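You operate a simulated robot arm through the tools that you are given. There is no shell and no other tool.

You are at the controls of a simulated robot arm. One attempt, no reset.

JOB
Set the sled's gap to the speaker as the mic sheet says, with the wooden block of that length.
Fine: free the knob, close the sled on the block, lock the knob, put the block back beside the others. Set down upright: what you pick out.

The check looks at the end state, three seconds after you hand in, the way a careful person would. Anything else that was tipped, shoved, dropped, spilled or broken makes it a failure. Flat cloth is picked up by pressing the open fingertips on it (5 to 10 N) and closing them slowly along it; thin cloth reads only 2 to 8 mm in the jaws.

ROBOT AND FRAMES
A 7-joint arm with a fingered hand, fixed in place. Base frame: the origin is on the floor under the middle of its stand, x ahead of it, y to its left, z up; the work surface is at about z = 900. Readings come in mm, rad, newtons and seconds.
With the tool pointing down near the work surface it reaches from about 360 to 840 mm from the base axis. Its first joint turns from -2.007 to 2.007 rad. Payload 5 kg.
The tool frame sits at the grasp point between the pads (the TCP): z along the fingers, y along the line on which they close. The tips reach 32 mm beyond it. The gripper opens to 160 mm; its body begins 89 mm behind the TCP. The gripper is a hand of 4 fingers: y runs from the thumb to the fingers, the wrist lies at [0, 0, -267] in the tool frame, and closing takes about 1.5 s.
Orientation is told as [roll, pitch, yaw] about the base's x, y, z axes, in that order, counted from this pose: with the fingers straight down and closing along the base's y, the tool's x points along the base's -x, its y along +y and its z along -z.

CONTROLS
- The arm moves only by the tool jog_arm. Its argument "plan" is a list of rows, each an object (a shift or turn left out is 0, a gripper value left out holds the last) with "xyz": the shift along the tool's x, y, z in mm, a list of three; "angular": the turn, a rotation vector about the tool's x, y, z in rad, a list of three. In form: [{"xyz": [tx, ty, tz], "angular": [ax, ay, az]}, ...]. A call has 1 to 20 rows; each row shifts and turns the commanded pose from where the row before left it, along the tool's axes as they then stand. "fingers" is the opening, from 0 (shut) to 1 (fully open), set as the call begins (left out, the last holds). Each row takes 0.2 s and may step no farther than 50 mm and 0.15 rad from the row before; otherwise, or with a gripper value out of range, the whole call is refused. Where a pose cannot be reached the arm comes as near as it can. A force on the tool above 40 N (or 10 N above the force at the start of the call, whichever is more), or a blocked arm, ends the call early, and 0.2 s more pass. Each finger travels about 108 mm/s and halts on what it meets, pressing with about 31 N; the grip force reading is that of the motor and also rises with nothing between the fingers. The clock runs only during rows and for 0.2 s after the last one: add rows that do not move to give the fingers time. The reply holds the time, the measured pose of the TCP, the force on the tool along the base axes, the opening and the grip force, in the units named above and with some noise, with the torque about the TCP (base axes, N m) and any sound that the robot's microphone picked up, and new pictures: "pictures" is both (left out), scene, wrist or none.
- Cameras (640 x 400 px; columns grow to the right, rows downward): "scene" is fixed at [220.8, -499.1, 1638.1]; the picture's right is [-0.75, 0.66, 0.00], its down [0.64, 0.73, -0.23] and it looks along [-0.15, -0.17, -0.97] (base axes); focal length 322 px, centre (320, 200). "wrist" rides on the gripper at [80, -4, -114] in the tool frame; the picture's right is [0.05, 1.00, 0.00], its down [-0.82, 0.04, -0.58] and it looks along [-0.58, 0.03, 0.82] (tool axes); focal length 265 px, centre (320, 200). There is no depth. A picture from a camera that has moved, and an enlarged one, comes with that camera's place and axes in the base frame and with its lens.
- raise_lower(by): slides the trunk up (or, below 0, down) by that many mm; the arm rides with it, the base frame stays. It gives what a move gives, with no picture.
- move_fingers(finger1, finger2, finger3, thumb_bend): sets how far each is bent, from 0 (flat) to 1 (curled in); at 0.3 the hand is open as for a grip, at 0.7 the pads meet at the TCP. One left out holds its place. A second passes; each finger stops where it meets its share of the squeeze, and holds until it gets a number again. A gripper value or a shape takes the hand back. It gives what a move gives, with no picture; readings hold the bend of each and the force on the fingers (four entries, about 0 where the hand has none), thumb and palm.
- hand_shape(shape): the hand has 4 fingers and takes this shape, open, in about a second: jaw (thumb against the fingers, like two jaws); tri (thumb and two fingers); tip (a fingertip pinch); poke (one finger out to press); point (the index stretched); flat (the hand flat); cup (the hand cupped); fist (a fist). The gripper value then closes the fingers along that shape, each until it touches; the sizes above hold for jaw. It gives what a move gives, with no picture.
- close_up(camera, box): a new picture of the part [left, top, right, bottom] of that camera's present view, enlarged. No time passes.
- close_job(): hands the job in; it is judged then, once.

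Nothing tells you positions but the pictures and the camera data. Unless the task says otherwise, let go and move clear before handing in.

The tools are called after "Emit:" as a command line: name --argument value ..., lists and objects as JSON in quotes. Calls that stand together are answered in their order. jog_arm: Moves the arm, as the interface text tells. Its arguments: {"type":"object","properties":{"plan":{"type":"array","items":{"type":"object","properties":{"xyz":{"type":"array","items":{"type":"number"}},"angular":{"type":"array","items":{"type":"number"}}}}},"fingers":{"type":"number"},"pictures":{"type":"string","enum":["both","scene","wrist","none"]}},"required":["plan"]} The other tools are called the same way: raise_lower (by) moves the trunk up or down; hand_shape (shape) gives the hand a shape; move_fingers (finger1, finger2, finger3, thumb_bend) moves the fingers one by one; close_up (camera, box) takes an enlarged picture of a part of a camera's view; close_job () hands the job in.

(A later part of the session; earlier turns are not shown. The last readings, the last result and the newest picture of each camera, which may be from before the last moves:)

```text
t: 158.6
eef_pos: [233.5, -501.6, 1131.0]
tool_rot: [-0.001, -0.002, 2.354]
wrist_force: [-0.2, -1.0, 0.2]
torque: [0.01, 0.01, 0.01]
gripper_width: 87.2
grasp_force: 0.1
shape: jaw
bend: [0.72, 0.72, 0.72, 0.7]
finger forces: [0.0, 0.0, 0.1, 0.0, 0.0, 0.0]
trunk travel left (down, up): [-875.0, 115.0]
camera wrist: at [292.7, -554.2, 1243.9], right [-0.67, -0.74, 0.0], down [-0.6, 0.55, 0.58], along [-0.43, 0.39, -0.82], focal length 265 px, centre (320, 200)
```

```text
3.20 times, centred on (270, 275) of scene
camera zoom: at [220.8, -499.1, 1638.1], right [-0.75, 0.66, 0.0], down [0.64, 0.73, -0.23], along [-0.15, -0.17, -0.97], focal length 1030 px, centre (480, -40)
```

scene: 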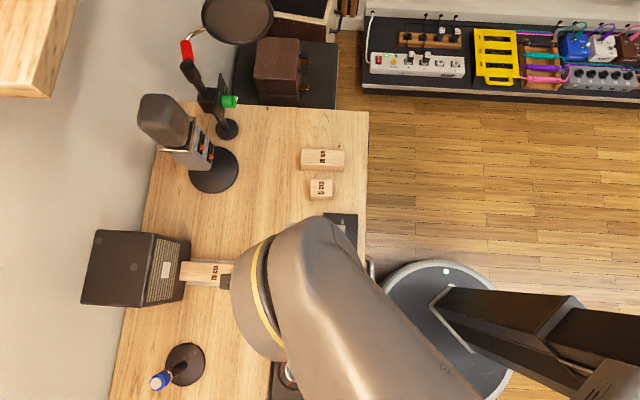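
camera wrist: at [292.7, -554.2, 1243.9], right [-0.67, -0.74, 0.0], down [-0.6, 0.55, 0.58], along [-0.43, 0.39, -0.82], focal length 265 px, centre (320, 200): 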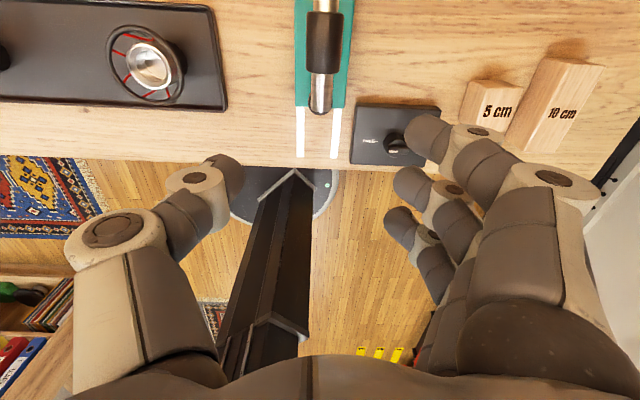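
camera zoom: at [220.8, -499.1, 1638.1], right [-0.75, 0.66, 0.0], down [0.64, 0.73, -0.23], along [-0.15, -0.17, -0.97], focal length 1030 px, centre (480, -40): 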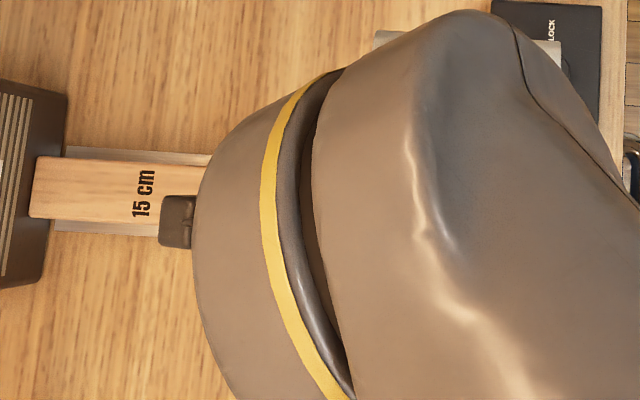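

Next I'll lock the knob. I'll move back over it, set the same two-finger pinch, and plan one clockwise stroke from yaw +135° to -45°.

Emit:
jog_arm --plan '[{"xyz": [-27, 33, 0]}, {"xyz": [-26, 33, 0]}, {"xyz": [0, 32, 0]}, {}, {}]' --pictures "none"

Emit:
move_fingers --finger1 0.62 --finger2 0.61 --finger3 0.64 --thumb_bend 0.61

Emit:
jog_arm --plan '[{"xyz": [0, 0, 45]}, {"xyz": [0, 0, 45]}, {"xyz": [0, 0, 30]}, {}, {}]' --pictures "both"

Emit:
close_up --camera "wrist" --box '[220, 50, 420, 220]'

```text
t: 159.8
eef_pos: [126.9, -531.4, 1132.9]
tool_rot: [0.002, 0.0, 2.356]
wrist_force: [-0.1, 0.5, 0.0]
torque: [0.0, -0.01, -0.03]
gripper_width: 87.3
grasp_force: 0.2
shape: jaw
bend: [0.72, 0.72, 0.72, 0.7]
finger forces: [0.0, 0.0, 0.0, 0.0, 0.1, 0.0]
trunk travel left (down, up): [-875.0, 115.0]
```

```text
t: 160.8
eef_pos: [126.4, -531.8, 1132.7]
tool_rot: [-0.001, 0.002, 2.354]
wrist_force: [-0.7, 0.4, -0.5]
torque: [-0.02, 0.03, 0.01]
gripper_width: 48.6
grasp_force: 0.0
shape: fingers
bend: [0.62, 0.61, 0.64, 0.61]
finger forces: [0.0, 0.1, 0.0, 0.0, 0.0, 0.1]
trunk travel left (down, up): [-875.0, 115.0]
```

```text
t: 162.0
eef_pos: [126.7, -530.9, 1011.2]
tool_rot: [-0.001, -0.001, 2.354]
wrist_force: [-1.0, 1.0, -0.1]
torque: [0.01, 0.03, -0.02]
gripper_width: 48.3
grasp_force: 0.1
shape: fingers
bend: [0.62, 0.61, 0.64, 0.61]
finger forces: [0.0, 0.1, 0.0, 0.1, 0.1, 0.0]
trunk travel left (down, up): [-875.0, 115.0]
camera wrist: at [186.9, -584.0, 1123.6], right [-0.67, -0.74, 0.0], down [-0.61, 0.55, 0.58], along [-0.43, 0.39, -0.82], focal length 265 px, centre (320, 200)
```

scene: 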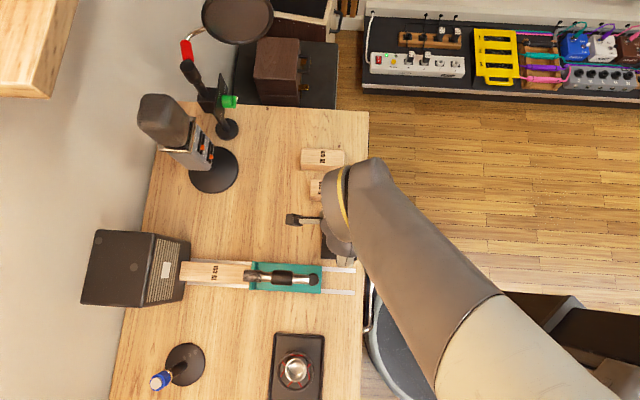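
wrist: 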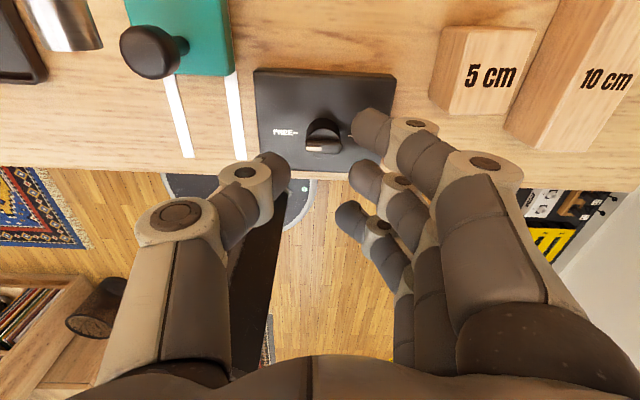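

```text
2.35 times, centred on (320, 135) of wrist
camera zoom: at [186.9, -584.0, 1123.6], right [-0.67, -0.74, 0.0], down [-0.61, 0.55, 0.58], along [-0.43, 0.39, -0.82], focal length 624 px, centre (320, 353)
```

zoom: 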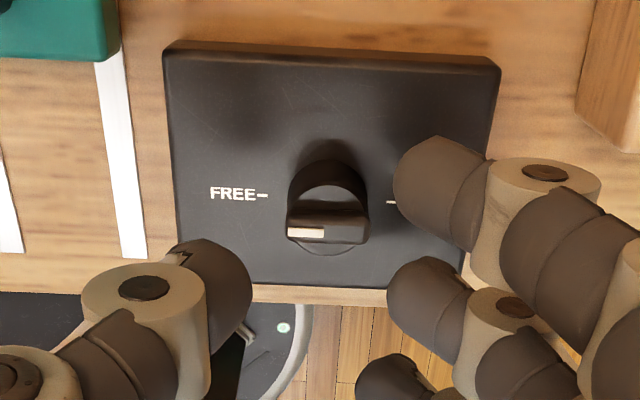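

Emit:
jog_arm --plan '[{"xyz": [1, 2.5, 20]}, {"xyz": [0, 0, 20]}, {"xyz": [0, 0, 9]}, {}, {}]' --pictures "none"

Emit:
close_up --camera "wrist" --box '[220, 50, 420, 220]'

```text
t: 163.2
eef_pos: [126.0, -533.6, 962.1]
tool_rot: [0.0, 0.001, 2.354]
wrist_force: [0.7, -0.5, 0.2]
torque: [-0.01, -0.01, 0.02]
gripper_width: 48.4
grasp_force: 0.1
shape: fingers
bend: [0.62, 0.61, 0.64, 0.61]
finger forces: [0.1, 0.1, 0.0, 0.0, 0.1, 0.0]
trunk travel left (down, up): [-875.0, 115.0]
```

```text
2.35 times, centred on (320, 135) of wrist
camera zoom: at [185.8, -586.5, 1075.3], right [-0.67, -0.74, 0.0], down [-0.61, 0.55, 0.58], along [-0.43, 0.39, -0.82], focal length 624 px, centre (320, 353)
```

zoom: 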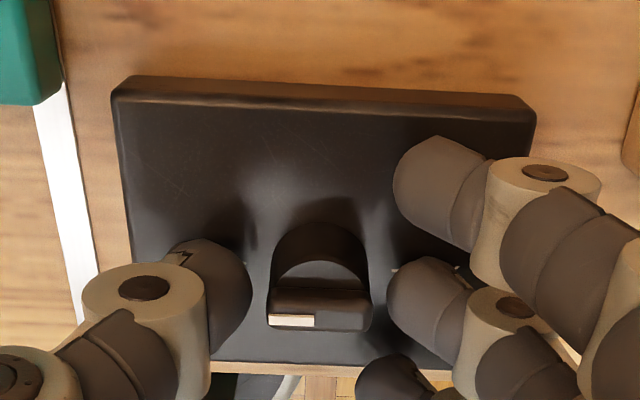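

Emit:
move_fingers --finger2 0.63 --thumb_bend 0.635

Emit:
jog_arm --plan '[{"xyz": [0, 0, 1.5]}, {"xyz": [0, 0, 1]}, {}]' --pictures "none"

Emit:
move_fingers --finger2 0.72 --thumb_bend 0.72

Emit:
close_up --camera "wrist" --box '[220, 50, 420, 220]'

```text
t: 164.2
eef_pos: [126.2, -533.6, 963.0]
tool_rot: [-0.002, -0.001, 2.354]
wrist_force: [-0.8, 0.2, -0.1]
torque: [0.05, 0.02, -0.02]
gripper_width: 45.3
grasp_force: 0.0
shape: fingers
bend: [0.62, 0.63, 0.64, 0.63]
finger forces: [0.1, 0.1, 0.0, 0.0, 0.0, 0.0]
trunk travel left (down, up): [-875.0, 115.0]
```

```text
t: 165.0
eef_pos: [125.9, -534.0, 960.3]
tool_rot: [-0.001, 0.002, 2.354]
wrist_force: [0.2, 0.4, -0.3]
torque: [0.04, -0.01, -0.01]
gripper_width: 45.0
grasp_force: 0.0
shape: fingers
bend: [0.62, 0.63, 0.64, 0.63]
finger forces: [0.1, 0.0, 0.1, 0.0, 0.1, 0.1]
trunk travel left (down, up): [-875.0, 115.0]
```

```text
t: 166.0
eef_pos: [126.3, -532.5, 960.7]
tool_rot: [-0.001, -0.003, 2.355]
wrist_force: [4.2, 6.4, -9.2]
torque: [0.13, -0.09, 0.01]
gripper_width: 42.5
grasp_force: 11.0
shape: fingers
bend: [0.62, 0.67, 0.64, 0.67]
finger forces: [0.0, 7.3, 0.0, 0.0, 14.0, 0.0]
trunk travel left (down, up): [-875.0, 115.0]
```

```text
2.35 times, centred on (320, 135) of wrist
camera zoom: at [185.8, -586.6, 1072.5], right [-0.67, -0.74, 0.0], down [-0.6, 0.55, 0.58], along [-0.43, 0.39, -0.82], focal length 624 px, centre (320, 353)
```

zoom: 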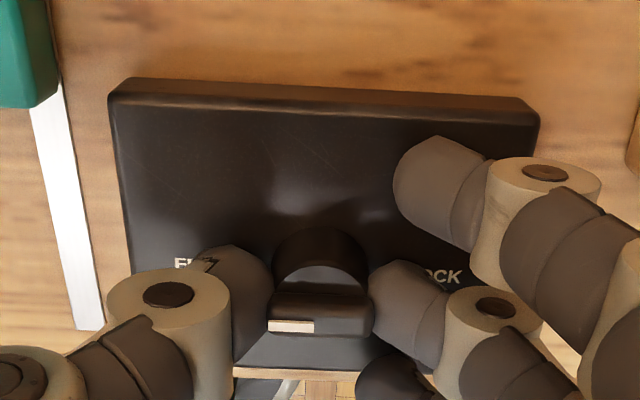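

Gripped. Turning clockwise toward LOCK.

Emit:
jog_arm --plan '[{"angular": [0, 0, 0.1]}, {"angular": [0, 0, 0.1]}, {"angular": [0, 0, 0.1]}, {"angular": [0, 0, 0.1]}, {"angular": [0, 0, 0.1]}, {"angular": [0, 0, 0.1]}, {"angular": [0, 0, 0.1]}, {"angular": [0, 0, 0.1]}, {}]' --pictures "none"

Emit:
close_up --camera "wrist" --box '[200, 50, 440, 250]'

```text
t: 168.0
eef_pos: [126.7, -533.7, 960.7]
tool_rot: [-0.001, 0.001, 1.554]
wrist_force: [3.4, 4.8, -10.8]
torque: [0.12, -0.06, 0.06]
gripper_width: 42.8
grasp_force: 9.9
shape: fingers
bend: [0.62, 0.67, 0.64, 0.67]
finger forces: [0.0, 8.8, 0.0, 0.0, 11.4, 0.0]
trunk travel left (down, up): [-875.0, 115.0]
```

```text
2.00 times, centred on (320, 150) of wrist
camera zoom: at [128.7, -613.5, 1073.2], right [-1.0, -0.03, 0.0], down [-0.03, 0.82, 0.58], along [-0.02, 0.58, -0.82], focal length 531 px, centre (320, 300)
```

zoom: 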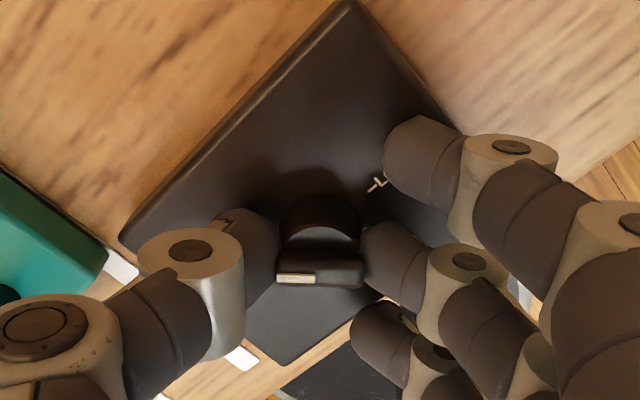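

Emit:
jog_arm --plan '[{"angular": [0, 0, 0.1]}, {"angular": [0, 0, 0.1]}, {"angular": [0, 0, 0.1]}, {"angular": [0, 0, 0.1]}, {"angular": [0, 0, 0.1]}, {"angular": [0, 0, 0.1]}, {"angular": [0, 0, 0.1]}, {"angular": [0, 0, 0.1]}, {"angular": [0, 0, 0.1]}, {"angular": [0, 0, 0.1]}, {}]' --pictures "none"

Emit:
close_up --camera "wrist" --box '[200, 50, 440, 250]'

```text
t: 170.4
eef_pos: [124.8, -534.0, 960.7]
tool_rot: [0.001, -0.002, 0.552]
wrist_force: [2.9, 0.8, -9.7]
torque: [0.03, -0.1, -0.02]
gripper_width: 41.8
grasp_force: 10.1
shape: fingers
bend: [0.62, 0.66, 0.64, 0.67]
finger forces: [0.0, 9.8, 0.1, 0.1, 9.6, 0.0]
trunk travel left (down, up): [-875.0, 115.0]
```

```text
2.00 times, centred on (320, 150) of wrist
camera zoom: at [59.7, -579.4, 1073.5], right [-0.57, 0.82, 0.0], down [0.67, 0.46, 0.58], along [0.47, 0.33, -0.82], focal length 531 px, centre (320, 300)
```

zoom: 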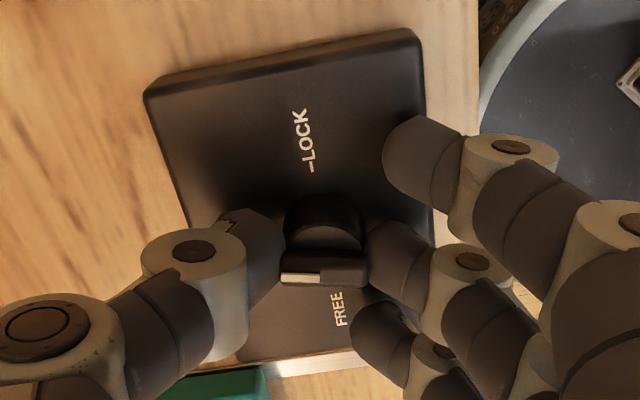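

Emit:
jog_arm --plan '[{"angular": [0, 0, 0.1]}, {"angular": [0, 0, 0.1]}, {"angular": [0, 0, 0.1]}, {"angular": [0, 0, 0.1]}, {"angular": [0, 0, 0.1]}, {"angular": [0, 0, 0.1]}, {"angular": [0, 0, 0.1]}, {"angular": [0, 0, 0.1]}, {"angular": [0, 0, 0.1]}, {}]' --pictures "scene"

Emit:
close_up --camera "wrist" --box '[200, 50, 440, 250]'

```text
t: 172.6
eef_pos: [124.1, -534.8, 959.5]
tool_rot: [0.0, 0.0, -0.347]
wrist_force: [-1.5, -0.4, -8.3]
torque: [-0.01, 0.02, 0.04]
gripper_width: 41.2
grasp_force: 9.7
shape: fingers
bend: [0.62, 0.66, 0.64, 0.68]
finger forces: [0.0, 9.6, 0.0, 0.1, 9.7, 0.0]
trunk travel left (down, up): [-875.0, 115.0]
```

scene: 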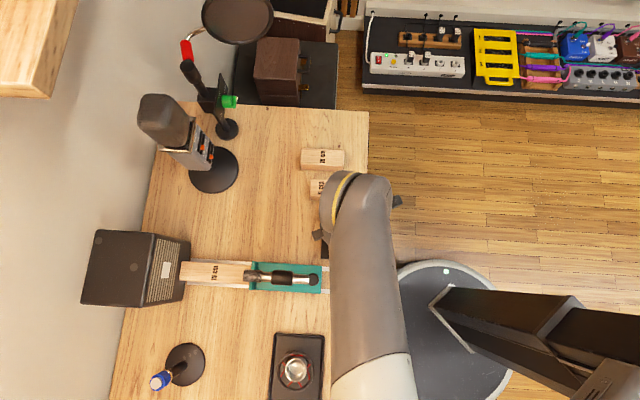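

```text
2.00 times, centred on (320, 150) of wrist
camera zoom: at [47.9, -510.3, 1073.4], right [0.29, 0.96, 0.0], down [0.78, -0.24, 0.58], along [0.55, -0.17, -0.82], focal length 531 px, centre (320, 300)
```

zoom: 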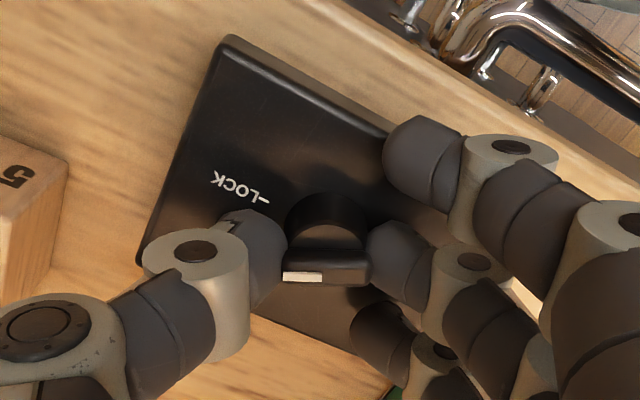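

Emit:
jog_arm --plan '[{"angular": [0, 0, 0.1]}, {"angular": [0, 0, 0.1]}, {"angular": [0, 0, 0.1]}, {"angular": [0, 0, 0.08]}, {}]' --pictures "none"

Emit:
jog_arm --plan '[{"angular": [0, 0, 0.06]}, {"angular": [0, 0, 0.06]}, {}]' --pictures "none"

Emit:
jog_arm --plan '[{"angular": [0, 0, 0.06]}, {"angular": [0, 0, 0.06]}, {}]' --pictures "none"

Emit:
close_up --camera "wrist" --box '[200, 50, 440, 250]'

```text
t: 173.8
eef_pos: [123.9, -534.4, 959.9]
tool_rot: [0.0, 0.0, -0.727]
wrist_force: [-2.4, 1.3, -9.4]
torque: [0.01, 0.07, 0.03]
gripper_width: 41.1
grasp_force: 9.3
shape: fingers
bend: [0.62, 0.66, 0.64, 0.68]
finger forces: [0.1, 9.6, 0.0, 0.0, 10.0, 0.0]
trunk travel left (down, up): [-875.0, 115.0]
```

```text
t: 174.6
eef_pos: [123.7, -534.9, 961.7]
tool_rot: [0.0, -0.002, -0.847]
wrist_force: [-4.3, -1.4, -7.6]
torque: [0.0, 0.08, 0.12]
gripper_width: 41.3
grasp_force: 10.0
shape: fingers
bend: [0.62, 0.66, 0.64, 0.68]
finger forces: [0.0, 9.0, 0.0, 0.1, 11.7, 0.0]
trunk travel left (down, up): [-875.0, 115.0]
```

```text
t: 175.4
eef_pos: [126.1, -533.6, 961.5]
tool_rot: [0.002, 0.0, -0.968]
wrist_force: [-5.0, -0.6, -8.9]
torque: [0.03, 0.07, 0.25]
gripper_width: 41.5
grasp_force: 12.1
shape: fingers
bend: [0.62, 0.66, 0.64, 0.68]
finger forces: [0.0, 10.9, 0.0, 0.0, 13.4, 0.0]
trunk travel left (down, up): [-875.0, 115.0]
```

```text
2.00 times, centred on (320, 150) of wrist
camera zoom: at [76.0, -469.6, 1073.7], right [0.79, 0.61, 0.0], down [0.5, -0.65, 0.58], along [0.35, -0.46, -0.82], focal length 531 px, centre (320, 300)
```

zoom: 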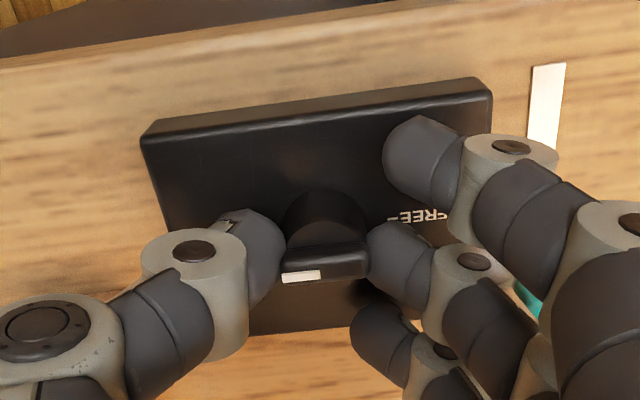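

Torque has risen to 0.25 N·m, so the LOCK stop is reached. Releasing and lifting to verify.

Emit:
move_fingers --finger2 0.62 --thumb_bend 0.63

Emit:
jog_arm --plan '[{"xyz": [0, 0, -10]}, {"xyz": [0, 0, -20]}, {"xyz": [0, 0, -40]}, {"xyz": [0, 0, -45]}, {"xyz": [0, 0, -45]}, {}]' --pictures "both"

Emit:
close_up --camera "wrist" --box '[250, 30, 400, 150]'

Emit:
close_up --camera "scene" --box '[160, 230, 340, 330]'

```text
t: 176.4
eef_pos: [123.7, -533.7, 961.7]
tool_rot: [0.0, 0.0, -0.969]
wrist_force: [0.5, 1.0, -0.2]
torque: [-0.04, -0.02, -0.02]
gripper_width: 44.6
grasp_force: 0.1
shape: fingers
bend: [0.62, 0.62, 0.64, 0.63]
finger forces: [0.0, 0.0, 0.1, 0.1, 0.0, 0.0]
trunk travel left (down, up): [-875.0, 115.0]
```

```text
t: 177.8
eef_pos: [126.9, -535.5, 1120.4]
tool_rot: [-0.002, 0.0, -0.965]
wrist_force: [0.7, 0.1, 0.2]
torque: [0.0, -0.03, 0.03]
gripper_width: 44.9
grasp_force: 0.0
shape: fingers
bend: [0.62, 0.62, 0.64, 0.63]
finger forces: [0.0, 0.1, 0.0, 0.1, 0.0, 0.1]
trunk travel left (down, up): [-875.0, 115.0]
camera wrist: at [76.7, -471.4, 1233.7], right [0.79, 0.61, 0.0], down [0.5, -0.65, 0.58], along [0.35, -0.46, -0.82], focal length 265 px, centre (320, 200)
```

scene: 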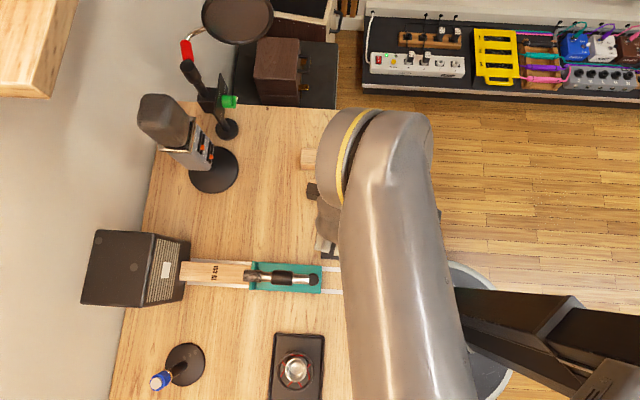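
wrist: 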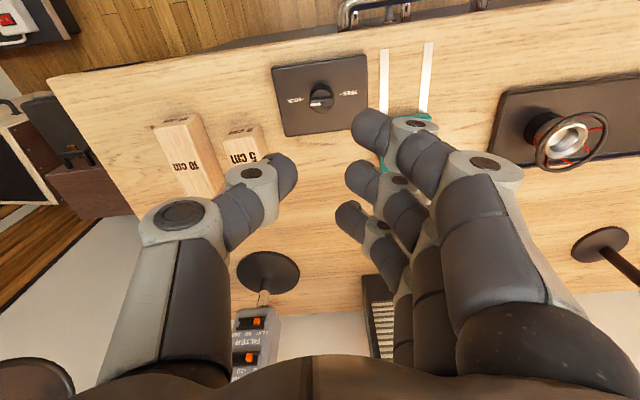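

```text
3.33 times, centred on (325, 90) of wrist
camera zoom: at [76.7, -471.4, 1233.7], right [0.79, 0.61, 0.0], down [0.5, -0.65, 0.58], along [0.35, -0.46, -0.82], focal length 885 px, centre (303, 567)
```

zoom: 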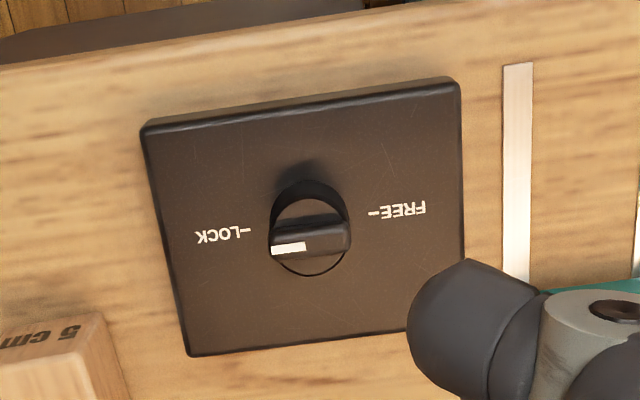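

```text
3.56 times, centred on (250, 280) of scene
camera zoom: at [220.8, -499.1, 1638.1], right [-0.75, 0.66, 0.0], down [0.64, 0.73, -0.23], along [-0.15, -0.17, -0.97], focal length 1144 px, centre (569, -84)
```

zoom: 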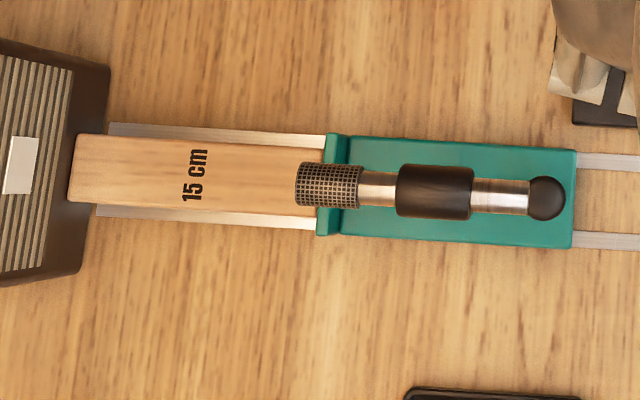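

The knob is at LOCK and the block is still snug. The mic head now overhangs the block's near end, so I'll grip the block, lift it only ~12 mm, and slide it sideways out from under the mic before raising it. First I'll turn the hand back to yaw +135° in jaw shape.

Emit:
jog_arm --plan '[{"angular": [0, 0, -0.147]}, {"angular": [0, 0, -0.147]}, {"angular": [0, 0, -0.147]}, {"angular": [0, 0, -0.147]}, {"angular": [0, 0, -0.147]}, {"angular": [0, 0, -0.147]}, {"angular": [0, 0, -0.147]}, {"angular": [0, 0, -0.147]}, {"angular": [0, 0, -0.147]}, {"angular": [0, 0, -0.147]}, {"angular": [0, 0, -0.147]}, {"angular": [0, 0, -0.147]}, {"angular": [0, 0, -0.147]}, {"angular": [0, 0, -0.147]}, {"angular": [0, 0, -0.147]}, {"angular": [0, 0, -0.147]}, {"angular": [0, 0, -0.147]}, {"angular": [0, 0, -0.147]}, {"angular": [0, 0, -0.147]}, {"angular": [0, 0, -0.147]}]' --pictures "none"

Emit:
hand_shape --shape "jaw"

Emit:
jog_arm --plan '[{"angular": [0, 0, -0.127]}, {"angular": [0, 0, -0.127]}, {"angular": [0, 0, -0.127]}, {}, {}]' --fingers 0.42 --pictures "both"

```text
t: 182.0
eef_pos: [124.6, -533.1, 1120.7]
tool_rot: [0.001, 0.0, 1.976]
wrist_force: [-0.1, 0.4, 0.6]
torque: [-0.06, -0.02, 0.0]
gripper_width: 44.7
grasp_force: 0.1
shape: fingers
bend: [0.62, 0.62, 0.64, 0.63]
finger forces: [0.0, 0.0, 0.1, 0.0, 0.1, 0.0]
trunk travel left (down, up): [-875.0, 115.0]
```

```text
t: 182.9
eef_pos: [124.9, -534.7, 1121.2]
tool_rot: [0.0, -0.001, 1.971]
wrist_force: [0.1, -0.7, 0.5]
torque: [0.0, 0.01, -0.01]
gripper_width: 159.8
grasp_force: 0.0
shape: jaw
bend: [0.3, 0.3, 0.3, 0.3]
finger forces: [0.1, 0.1, 0.0, 0.0, 0.0, 0.0]
trunk travel left (down, up): [-875.0, 115.0]
```

```text
t: 184.1
eef_pos: [125.4, -535.1, 1121.4]
tool_rot: [0.0, -0.001, 2.354]
wrist_force: [-1.1, 0.4, -0.7]
torque: [0.04, 0.0, 0.0]
gripper_width: 68.2
grasp_force: 0.1
shape: jaw
bend: [0.73, 0.73, 0.73, 0.7]
finger forces: [0.0, 0.0, 0.0, 0.0, 0.0, 0.0]
trunk travel left (down, up): [-875.0, 115.0]
camera wrist: at [184.7, -588.0, 1233.6], right [-0.67, -0.74, 0.0], down [-0.61, 0.55, 0.58], along [-0.43, 0.39, -0.82], focal length 265 px, centre (320, 200)
```

scene: 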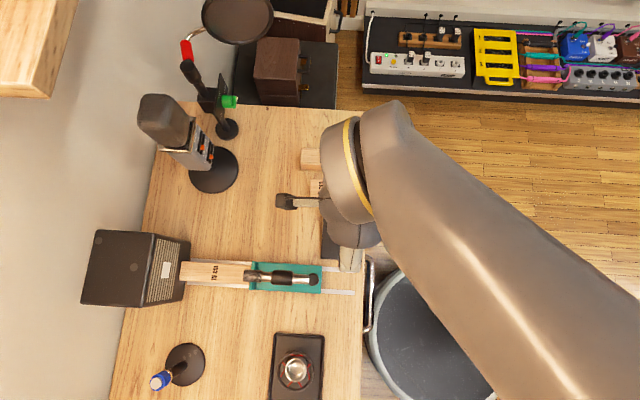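
wrist: 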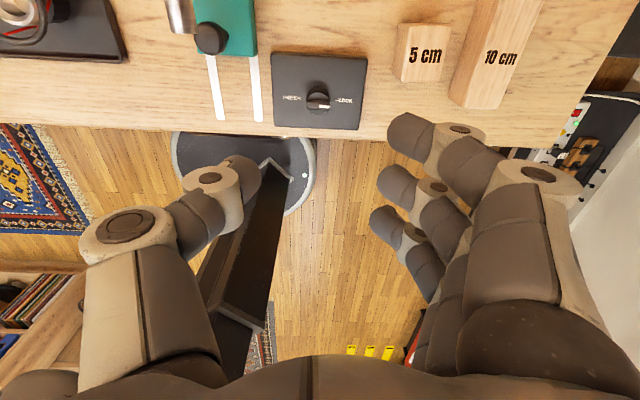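

Emit:
jog_arm --plan '[{"xyz": [0, 0, -20]}, {"xyz": [39, -16.5, 0]}, {"xyz": [39, -16.5, 0]}, {"xyz": [39, -16.5, 0]}, {"xyz": [39, -16.5, 0]}, {"xyz": [39, -16.5, 0]}, {"xyz": [38, -16.5, 0]}, {}, {}]' --pictures "both"

Emit:
close_up --camera "wrist" --box '[240, 0, 400, 260]'

Emit:
close_up --camera "scene" --box '[310, 205, 370, 265]'

```text
t: 186.1
eef_pos: [362.1, -630.7, 1141.8]
tool_rot: [-0.002, 0.001, 2.352]
wrist_force: [-0.3, 0.2, -0.1]
torque: [-0.03, 0.02, 0.01]
gripper_width: 68.1
grasp_force: 0.0
shape: jaw
bend: [0.73, 0.73, 0.73, 0.7]
finger forces: [0.1, 0.0, 0.0, 0.0, 0.0, 0.0]
trunk travel left (down, up): [-875.0, 115.0]
camera wrist: at [421.7, -682.6, 1254.6], right [-0.67, -0.74, 0.0], down [-0.61, 0.55, 0.58], along [-0.43, 0.39, -0.82], focal length 265 px, centre (320, 200)
```

scene: 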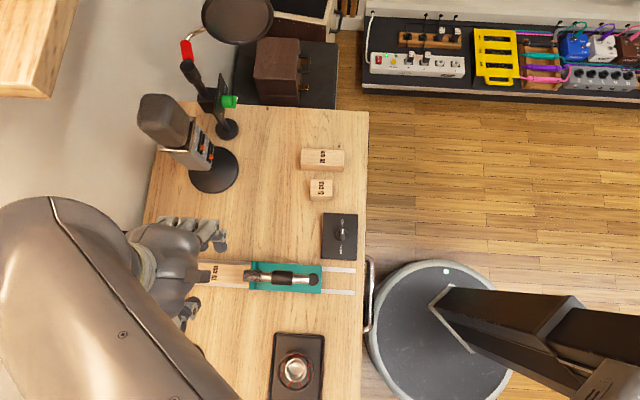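
wrist: 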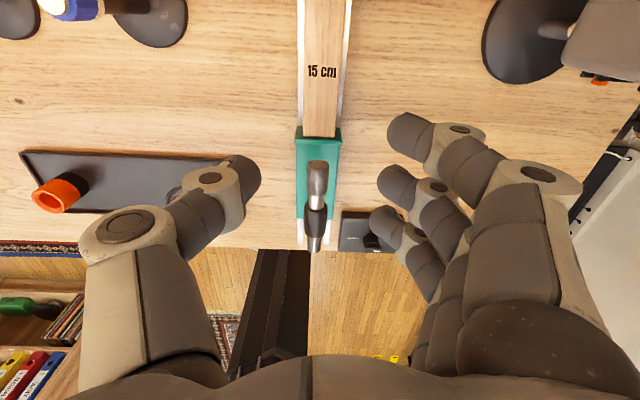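

```text
1.54 times, centred on (320, 130) of wrist
camera zoom: at [421.7, -682.6, 1254.6], right [-0.67, -0.74, 0.0], down [-0.61, 0.55, 0.58], along [-0.43, 0.39, -0.82], focal length 408 px, centre (320, 308)
```

zoom: 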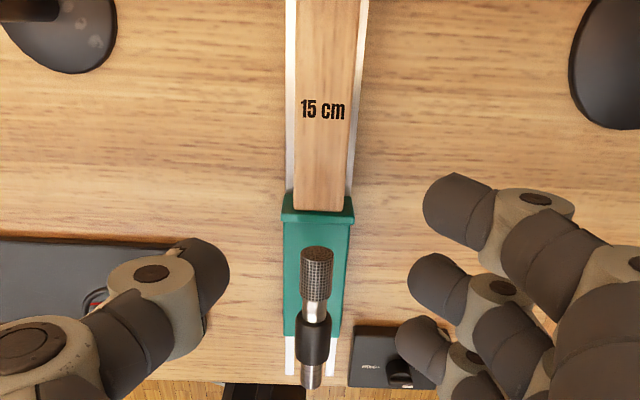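

```text
6.67 times, centred on (340, 235) of scene
camera zoom: at [220.8, -499.1, 1638.1], right [-0.75, 0.66, 0.0], down [0.64, 0.73, -0.23], along [-0.15, -0.17, -0.97], focal length 2145 px, centre (187, -33)
```

zoom: 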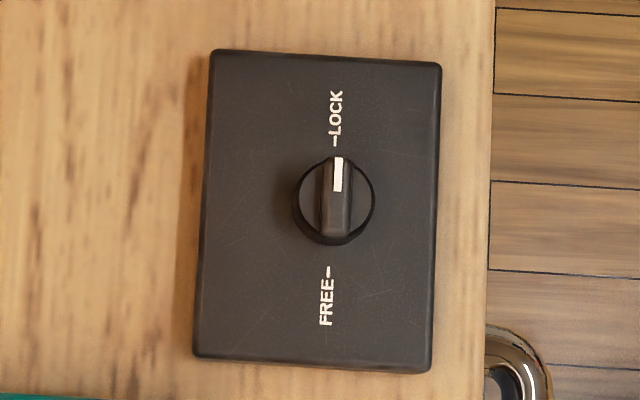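

The knob matches the original LOCK picture and the block is snug against the flange. Descending onto the block.

Emit:
jog_arm --plan '[{"xyz": [-3, 0, 20]}, {"xyz": [0, 0, 40]}, {"xyz": [0, 0, 40]}, {"xyz": [0, 0, 35]}, {}, {}]' --fingers 0.38 --pictures "wrist"

Emit:
close_up --camera "wrist" --box '[200, 50, 440, 250]'

```text
t: 187.5
eef_pos: [359.4, -627.0, 1006.4]
tool_rot: [0.001, -0.001, 2.354]
wrist_force: [-0.1, -0.1, 0.1]
torque: [-0.01, 0.03, 0.01]
gripper_width: 61.5
grasp_force: 0.0
shape: jaw
bend: [0.73, 0.73, 0.73, 0.7]
finger forces: [0.0, 0.1, 0.1, 0.0, 0.1, 0.0]
trunk travel left (down, up): [-875.0, 115.0]
camera wrist: at [420.0, -679.8, 1118.7], right [-0.67, -0.74, 0.0], down [-0.6, 0.55, 0.58], along [-0.43, 0.39, -0.82], focal length 265 px, centre (320, 200)
```

wrist: 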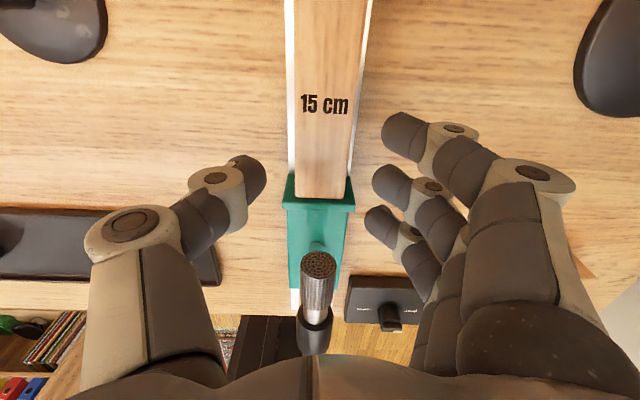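

```text
2.00 times, centred on (320, 150) of wrist
camera zoom: at [420.0, -679.8, 1118.7], right [-0.67, -0.74, 0.0], down [-0.6, 0.55, 0.58], along [-0.43, 0.39, -0.82], focal length 531 px, centre (320, 300)
```

zoom: 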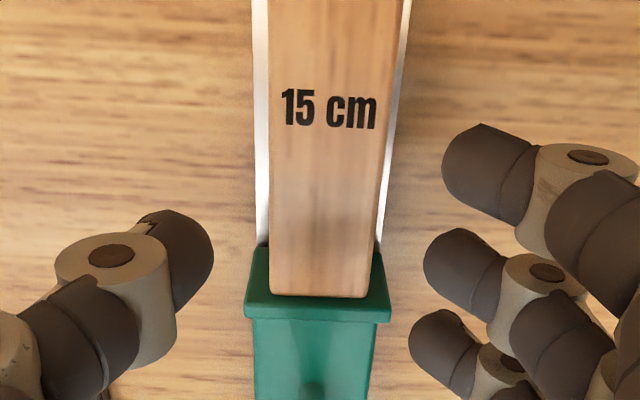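

The third finger would come very close to the flange when closing, so I'll grip with thumb and fingers 1–2 only and keep finger 3 open.

Emit:
move_fingers --finger1 0.55 --finger2 0.55 --finger3 0.3 --thumb_bend 0.55

Emit:
jog_arm --plan '[{"xyz": [0, 0, 15]}, {"xyz": [0, 0, 10]}, {}, {}]' --pictures "wrist"

Emit:
close_up --camera "wrist" --box '[200, 50, 440, 250]'

```text
t: 188.5
eef_pos: [360.8, -626.6, 1005.4]
tool_rot: [0.0, 0.001, 2.354]
wrist_force: [-0.4, 0.8, 1.4]
torque: [0.01, -0.01, -0.01]
gripper_width: 71.1
grasp_force: 0.1
shape: fingers
bend: [0.55, 0.55, 0.3, 0.55]
finger forces: [0.1, 0.0, 0.1, 0.1, 0.0, 0.0]
trunk travel left (down, up): [-875.0, 115.0]
```

```text
t: 189.5
eef_pos: [360.0, -627.1, 980.7]
tool_rot: [0.0, 0.0, 2.354]
wrist_force: [-0.7, 0.2, 0.4]
torque: [-0.01, 0.03, 0.01]
gripper_width: 71.0
grasp_force: 0.1
shape: fingers
bend: [0.55, 0.55, 0.3, 0.55]
finger forces: [0.0, 0.0, 0.0, 0.0, 0.1, 0.0]
trunk travel left (down, up): [-875.0, 115.0]
camera wrist: at [419.0, -680.0, 1093.0], right [-0.67, -0.74, 0.0], down [-0.61, 0.55, 0.58], along [-0.43, 0.39, -0.82], focal length 265 px, centre (320, 200)
```

wrist: 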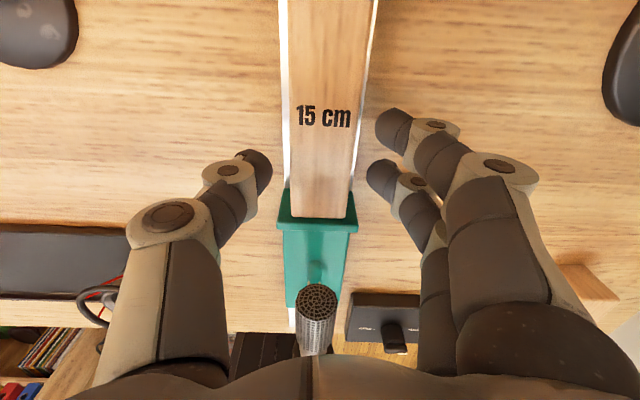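

```text
2.00 times, centred on (320, 150) of wrist
camera zoom: at [419.0, -680.0, 1093.0], right [-0.67, -0.74, 0.0], down [-0.61, 0.55, 0.58], along [-0.43, 0.39, -0.82], focal length 531 px, centre (320, 300)
```

zoom: 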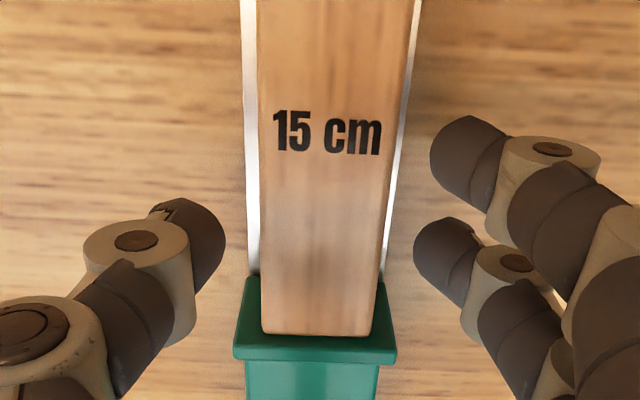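

Emit:
jog_arm --plan '[{"xyz": [0, 1.2, 10]}, {"xyz": [0, 0, 8.5]}, {}, {}]' --pictures "none"

Emit:
move_fingers --finger1 0.59 --finger2 0.59 --thumb_bend 0.59

Emit:
close_up --camera "wrist" --box '[200, 50, 440, 250]'

```text
t: 190.5
eef_pos: [357.2, -627.0, 962.2]
tool_rot: [0.0, -0.001, 2.354]
wrist_force: [-1.0, 1.0, 0.5]
torque: [0.01, -0.01, -0.02]
gripper_width: 71.1
grasp_force: 0.1
shape: fingers
bend: [0.55, 0.55, 0.3, 0.55]
finger forces: [0.1, 0.0, 0.1, 0.0, 0.0, 0.0]
trunk travel left (down, up): [-875.0, 115.0]
```

```text
t: 191.5
eef_pos: [358.1, -626.0, 961.6]
tool_rot: [0.0, 0.0, 2.354]
wrist_force: [0.1, 0.8, 0.1]
torque: [0.01, 0.0, -0.02]
gripper_width: 57.6
grasp_force: 0.1
shape: fingers
bend: [0.59, 0.59, 0.3, 0.59]
finger forces: [0.0, 0.0, 0.0, 0.1, 0.1, 0.1]
trunk travel left (down, up): [-875.0, 115.0]
```

```text
2.00 times, centred on (320, 150) of wrist
camera zoom: at [416.9, -680.3, 1074.6], right [-0.67, -0.74, 0.0], down [-0.61, 0.55, 0.58], along [-0.43, 0.39, -0.82], focal length 531 px, centre (320, 300)
```

zoom: 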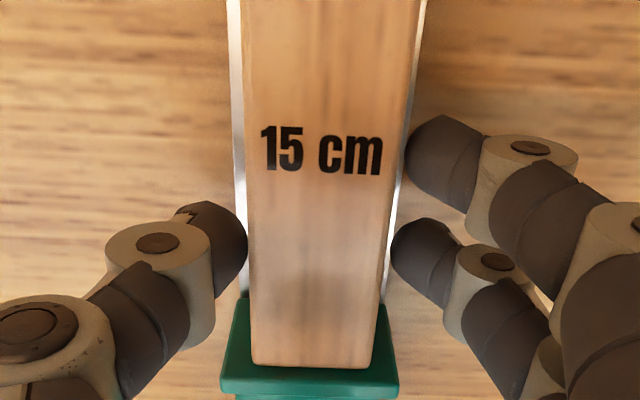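

Emit:
move_fingers --finger1 0.7 --finger2 0.7 --thumb_bend 0.7

Emit:
close_up --camera "wrist" --box '[200, 50, 440, 250]'

```text
t: 192.5
eef_pos: [357.1, -626.7, 961.3]
tool_rot: [0.0, 0.0, 2.356]
wrist_force: [-0.5, 0.6, -3.7]
torque: [0.01, 0.04, -0.26]
gripper_width: 50.1
grasp_force: 17.6
shape: fingers
bend: [0.62, 0.62, 0.3, 0.65]
finger forces: [8.6, 8.9, 0.0, 0.0, 16.8, 0.0]
trunk travel left (down, up): [-875.0, 115.0]
```

```text
2.00 times, centred on (320, 150) of wrist
camera zoom: at [416.8, -680.5, 1074.1], right [-0.67, -0.74, 0.0], down [-0.6, 0.55, 0.58], along [-0.43, 0.39, -0.82], focal length 531 px, centre (320, 300)
```

zoom: 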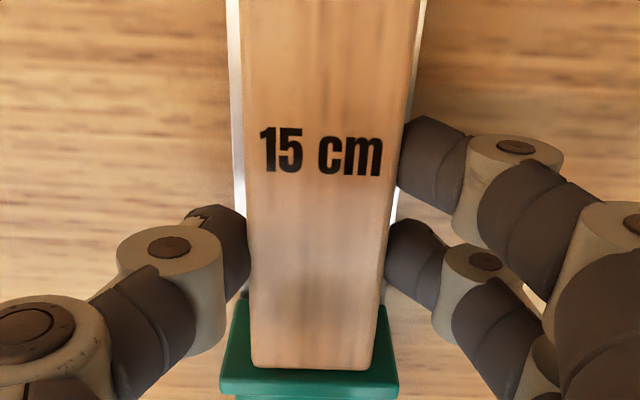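

Gripped. Lifting just 12 mm, staying under the mic.

Emit:
jog_arm --plan '[{"xyz": [0, 0, -2]}, {"xyz": [0, 0, -2]}, {}]' --pictures "none"

Emit:
jog_arm --plan '[{"xyz": [0, 0, -3]}, {"xyz": [0, 0, -3]}, {"xyz": [0, 0, -2]}, {}]' --pictures "both"

Emit:
close_up --camera "wrist" --box '[200, 50, 440, 250]'

```text
t: 193.3
eef_pos: [357.9, -628.7, 966.5]
tool_rot: [0.0, -0.001, 2.355]
wrist_force: [-2.2, 3.8, -6.8]
torque: [0.16, 0.04, -0.21]
gripper_width: 49.9
grasp_force: 16.4
shape: fingers
bend: [0.62, 0.62, 0.3, 0.64]
finger forces: [7.8, 8.0, 0.0, 0.0, 17.3, 0.1]
trunk travel left (down, up): [-875.0, 115.0]
```

```text
t: 194.3
eef_pos: [357.4, -627.5, 975.1]
tool_rot: [0.002, -0.001, 2.355]
wrist_force: [-2.9, 2.4, -6.9]
torque: [0.12, 0.08, -0.23]
gripper_width: 50.0
grasp_force: 16.8
shape: fingers
bend: [0.62, 0.62, 0.3, 0.65]
finger forces: [8.3, 8.3, 0.0, 0.0, 16.8, 0.1]
trunk travel left (down, up): [-875.0, 115.0]
camera wrist: at [416.1, -681.4, 1087.2], right [-0.67, -0.74, 0.0], down [-0.61, 0.55, 0.58], along [-0.43, 0.39, -0.82], focal length 265 px, centre (320, 200)
```

scene: 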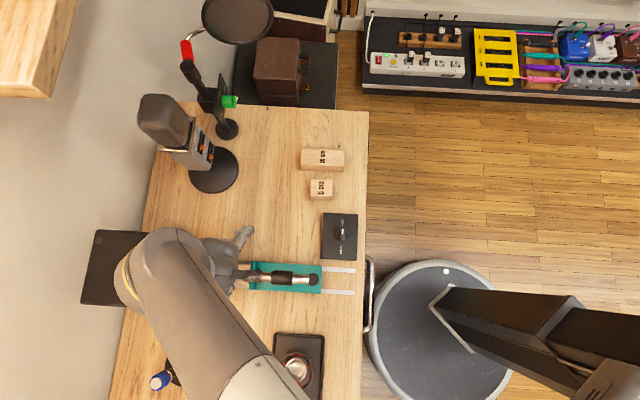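
wrist: 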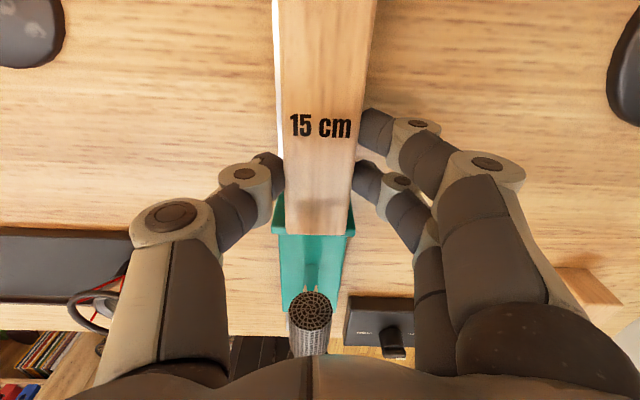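

```text
2.00 times, centred on (320, 150) of wrist
camera zoom: at [416.1, -681.4, 1087.2], right [-0.67, -0.74, 0.0], down [-0.61, 0.55, 0.58], along [-0.43, 0.39, -0.82], focal length 531 px, centre (320, 300)
```

zoom: 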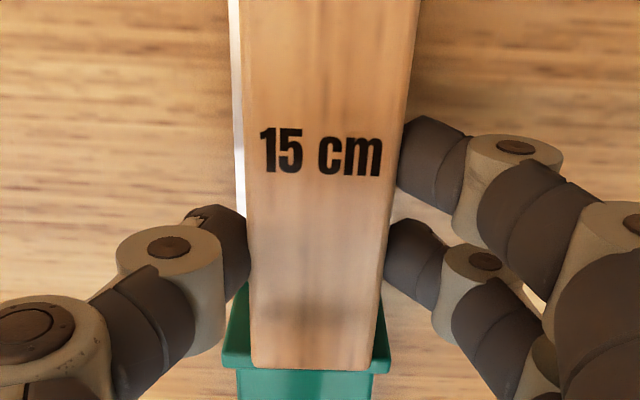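

Lifted 13 mm. Sliding the block sideways (−w) out from between flange and speaker.

Emit:
jog_arm --plan '[{"xyz": [0, 4, 0]}, {"xyz": [0, 6, 0]}, {"xyz": [0, 8, 0]}, {"xyz": [0, 8, 0]}, {}]' --pictures "wrist"

```text
t: 195.5
eef_pos: [338.4, -646.0, 975.6]
tool_rot: [0.002, -0.001, 2.353]
wrist_force: [3.8, 4.7, -1.1]
torque: [0.25, -0.15, -0.13]
gripper_width: 50.1
grasp_force: 16.6
shape: fingers
bend: [0.64, 0.63, 0.3, 0.65]
finger forces: [6.7, 6.9, 0.0, 0.0, 19.8, 0.0]
trunk travel left (down, up): [-875.0, 115.0]
camera wrist: at [397.9, -699.4, 1088.1], right [-0.67, -0.74, 0.0], down [-0.61, 0.55, 0.58], along [-0.43, 0.39, -0.82], focal length 265 px, centre (320, 200)
```

wrist: 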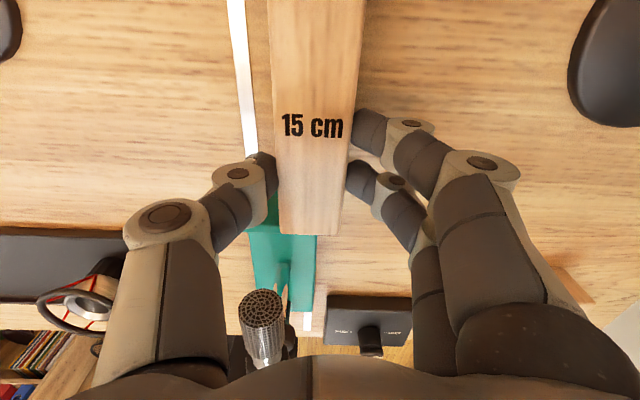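

Emit:
jog_arm --plan '[{"xyz": [0, 8, 0]}, {"xyz": [0, 8, 0]}, {"xyz": [0, 10, 0]}, {"xyz": [0, 12, 0]}, {"xyz": [0, 12, 0]}, {}]' --pictures "both"

```text
t: 196.9
eef_pos: [303.8, -679.9, 974.6]
tool_rot: [0.001, 0.0, 2.354]
wrist_force: [-0.8, -0.9, -1.9]
torque: [0.04, 0.04, 0.01]
gripper_width: 49.3
grasp_force: 16.9
shape: fingers
bend: [0.63, 0.63, 0.3, 0.65]
finger forces: [8.1, 9.0, 0.0, 0.0, 17.1, 0.0]
trunk travel left (down, up): [-875.0, 115.0]
camera wrist: at [364.1, -733.1, 1086.8], right [-0.67, -0.74, 0.0], down [-0.61, 0.55, 0.58], along [-0.43, 0.39, -0.82], focal length 265 px, centre (320, 200)
```

scene: 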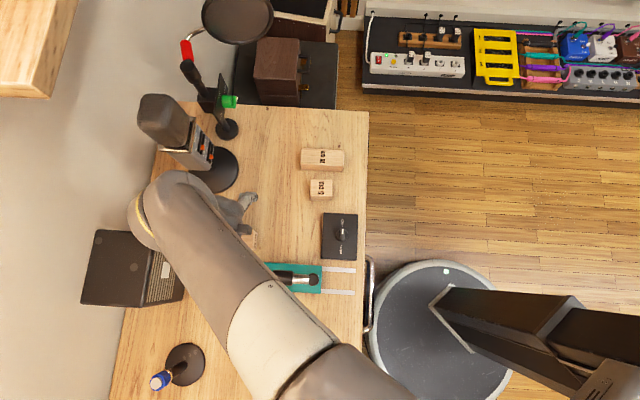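
wrist: 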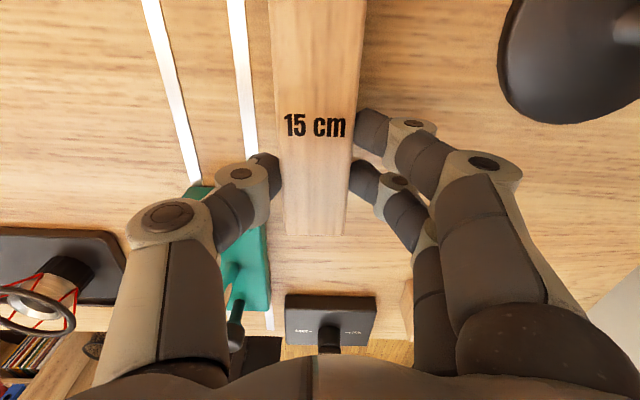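

The block is clear. I'll back away from the speaker, lift high, and carry it to its old place beside the others.

Emit:
jog_arm --plan '[{"xyz": [-10, 2, 0]}, {"xyz": [-15, 5, -5]}, {"xyz": [0, 0, -30]}, {"xyz": [0, 0, -45]}, {"xyz": [0, 0, -45]}, {"xyz": [0, 0, -45]}, {}]' --pictures "both"

Emit:
close_up --camera "scene" --box '[80, 220, 380, 400]'

```text
t: 198.5
eef_pos: [281.0, -669.5, 1144.4]
tool_rot: [0.0, -0.001, 2.355]
wrist_force: [0.3, 0.4, -0.9]
torque: [0.06, 0.05, 0.0]
gripper_width: 49.6
grasp_force: 17.0
shape: fingers
bend: [0.63, 0.63, 0.3, 0.65]
finger forces: [8.0, 9.1, 0.1, 0.1, 17.1, 0.1]
trunk travel left (down, up): [-875.0, 115.0]
camera wrist: at [340.7, -722.9, 1256.4], right [-0.67, -0.74, 0.0], down [-0.6, 0.55, 0.58], along [-0.43, 0.39, -0.82], focal length 265 px, centre (320, 200)
```

scene: 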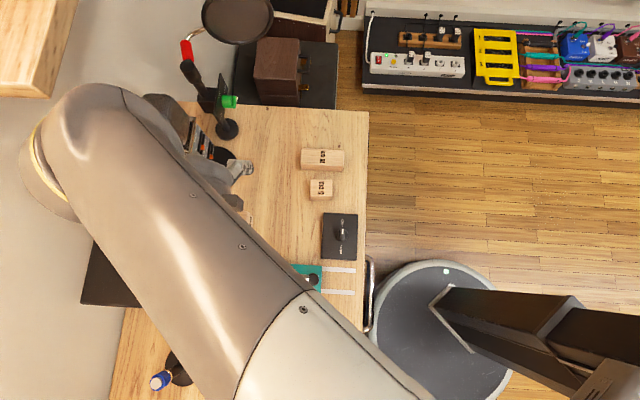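
wrist: 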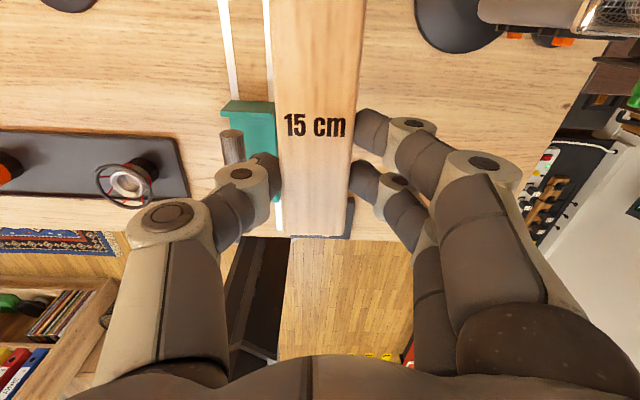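

```text
2.13 times, centred on (230, 310) of scene
camera zoom: at [220.8, -499.1, 1638.1], right [-0.75, 0.66, 0.0], down [0.64, 0.73, -0.23], along [-0.15, -0.17, -0.97], focal length 686 px, centre (512, -35)
```

zoom: 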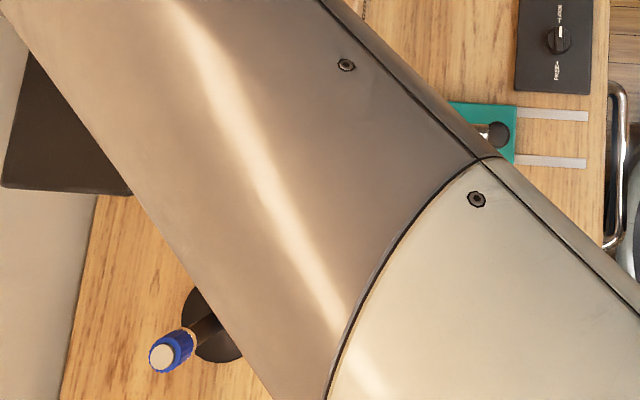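

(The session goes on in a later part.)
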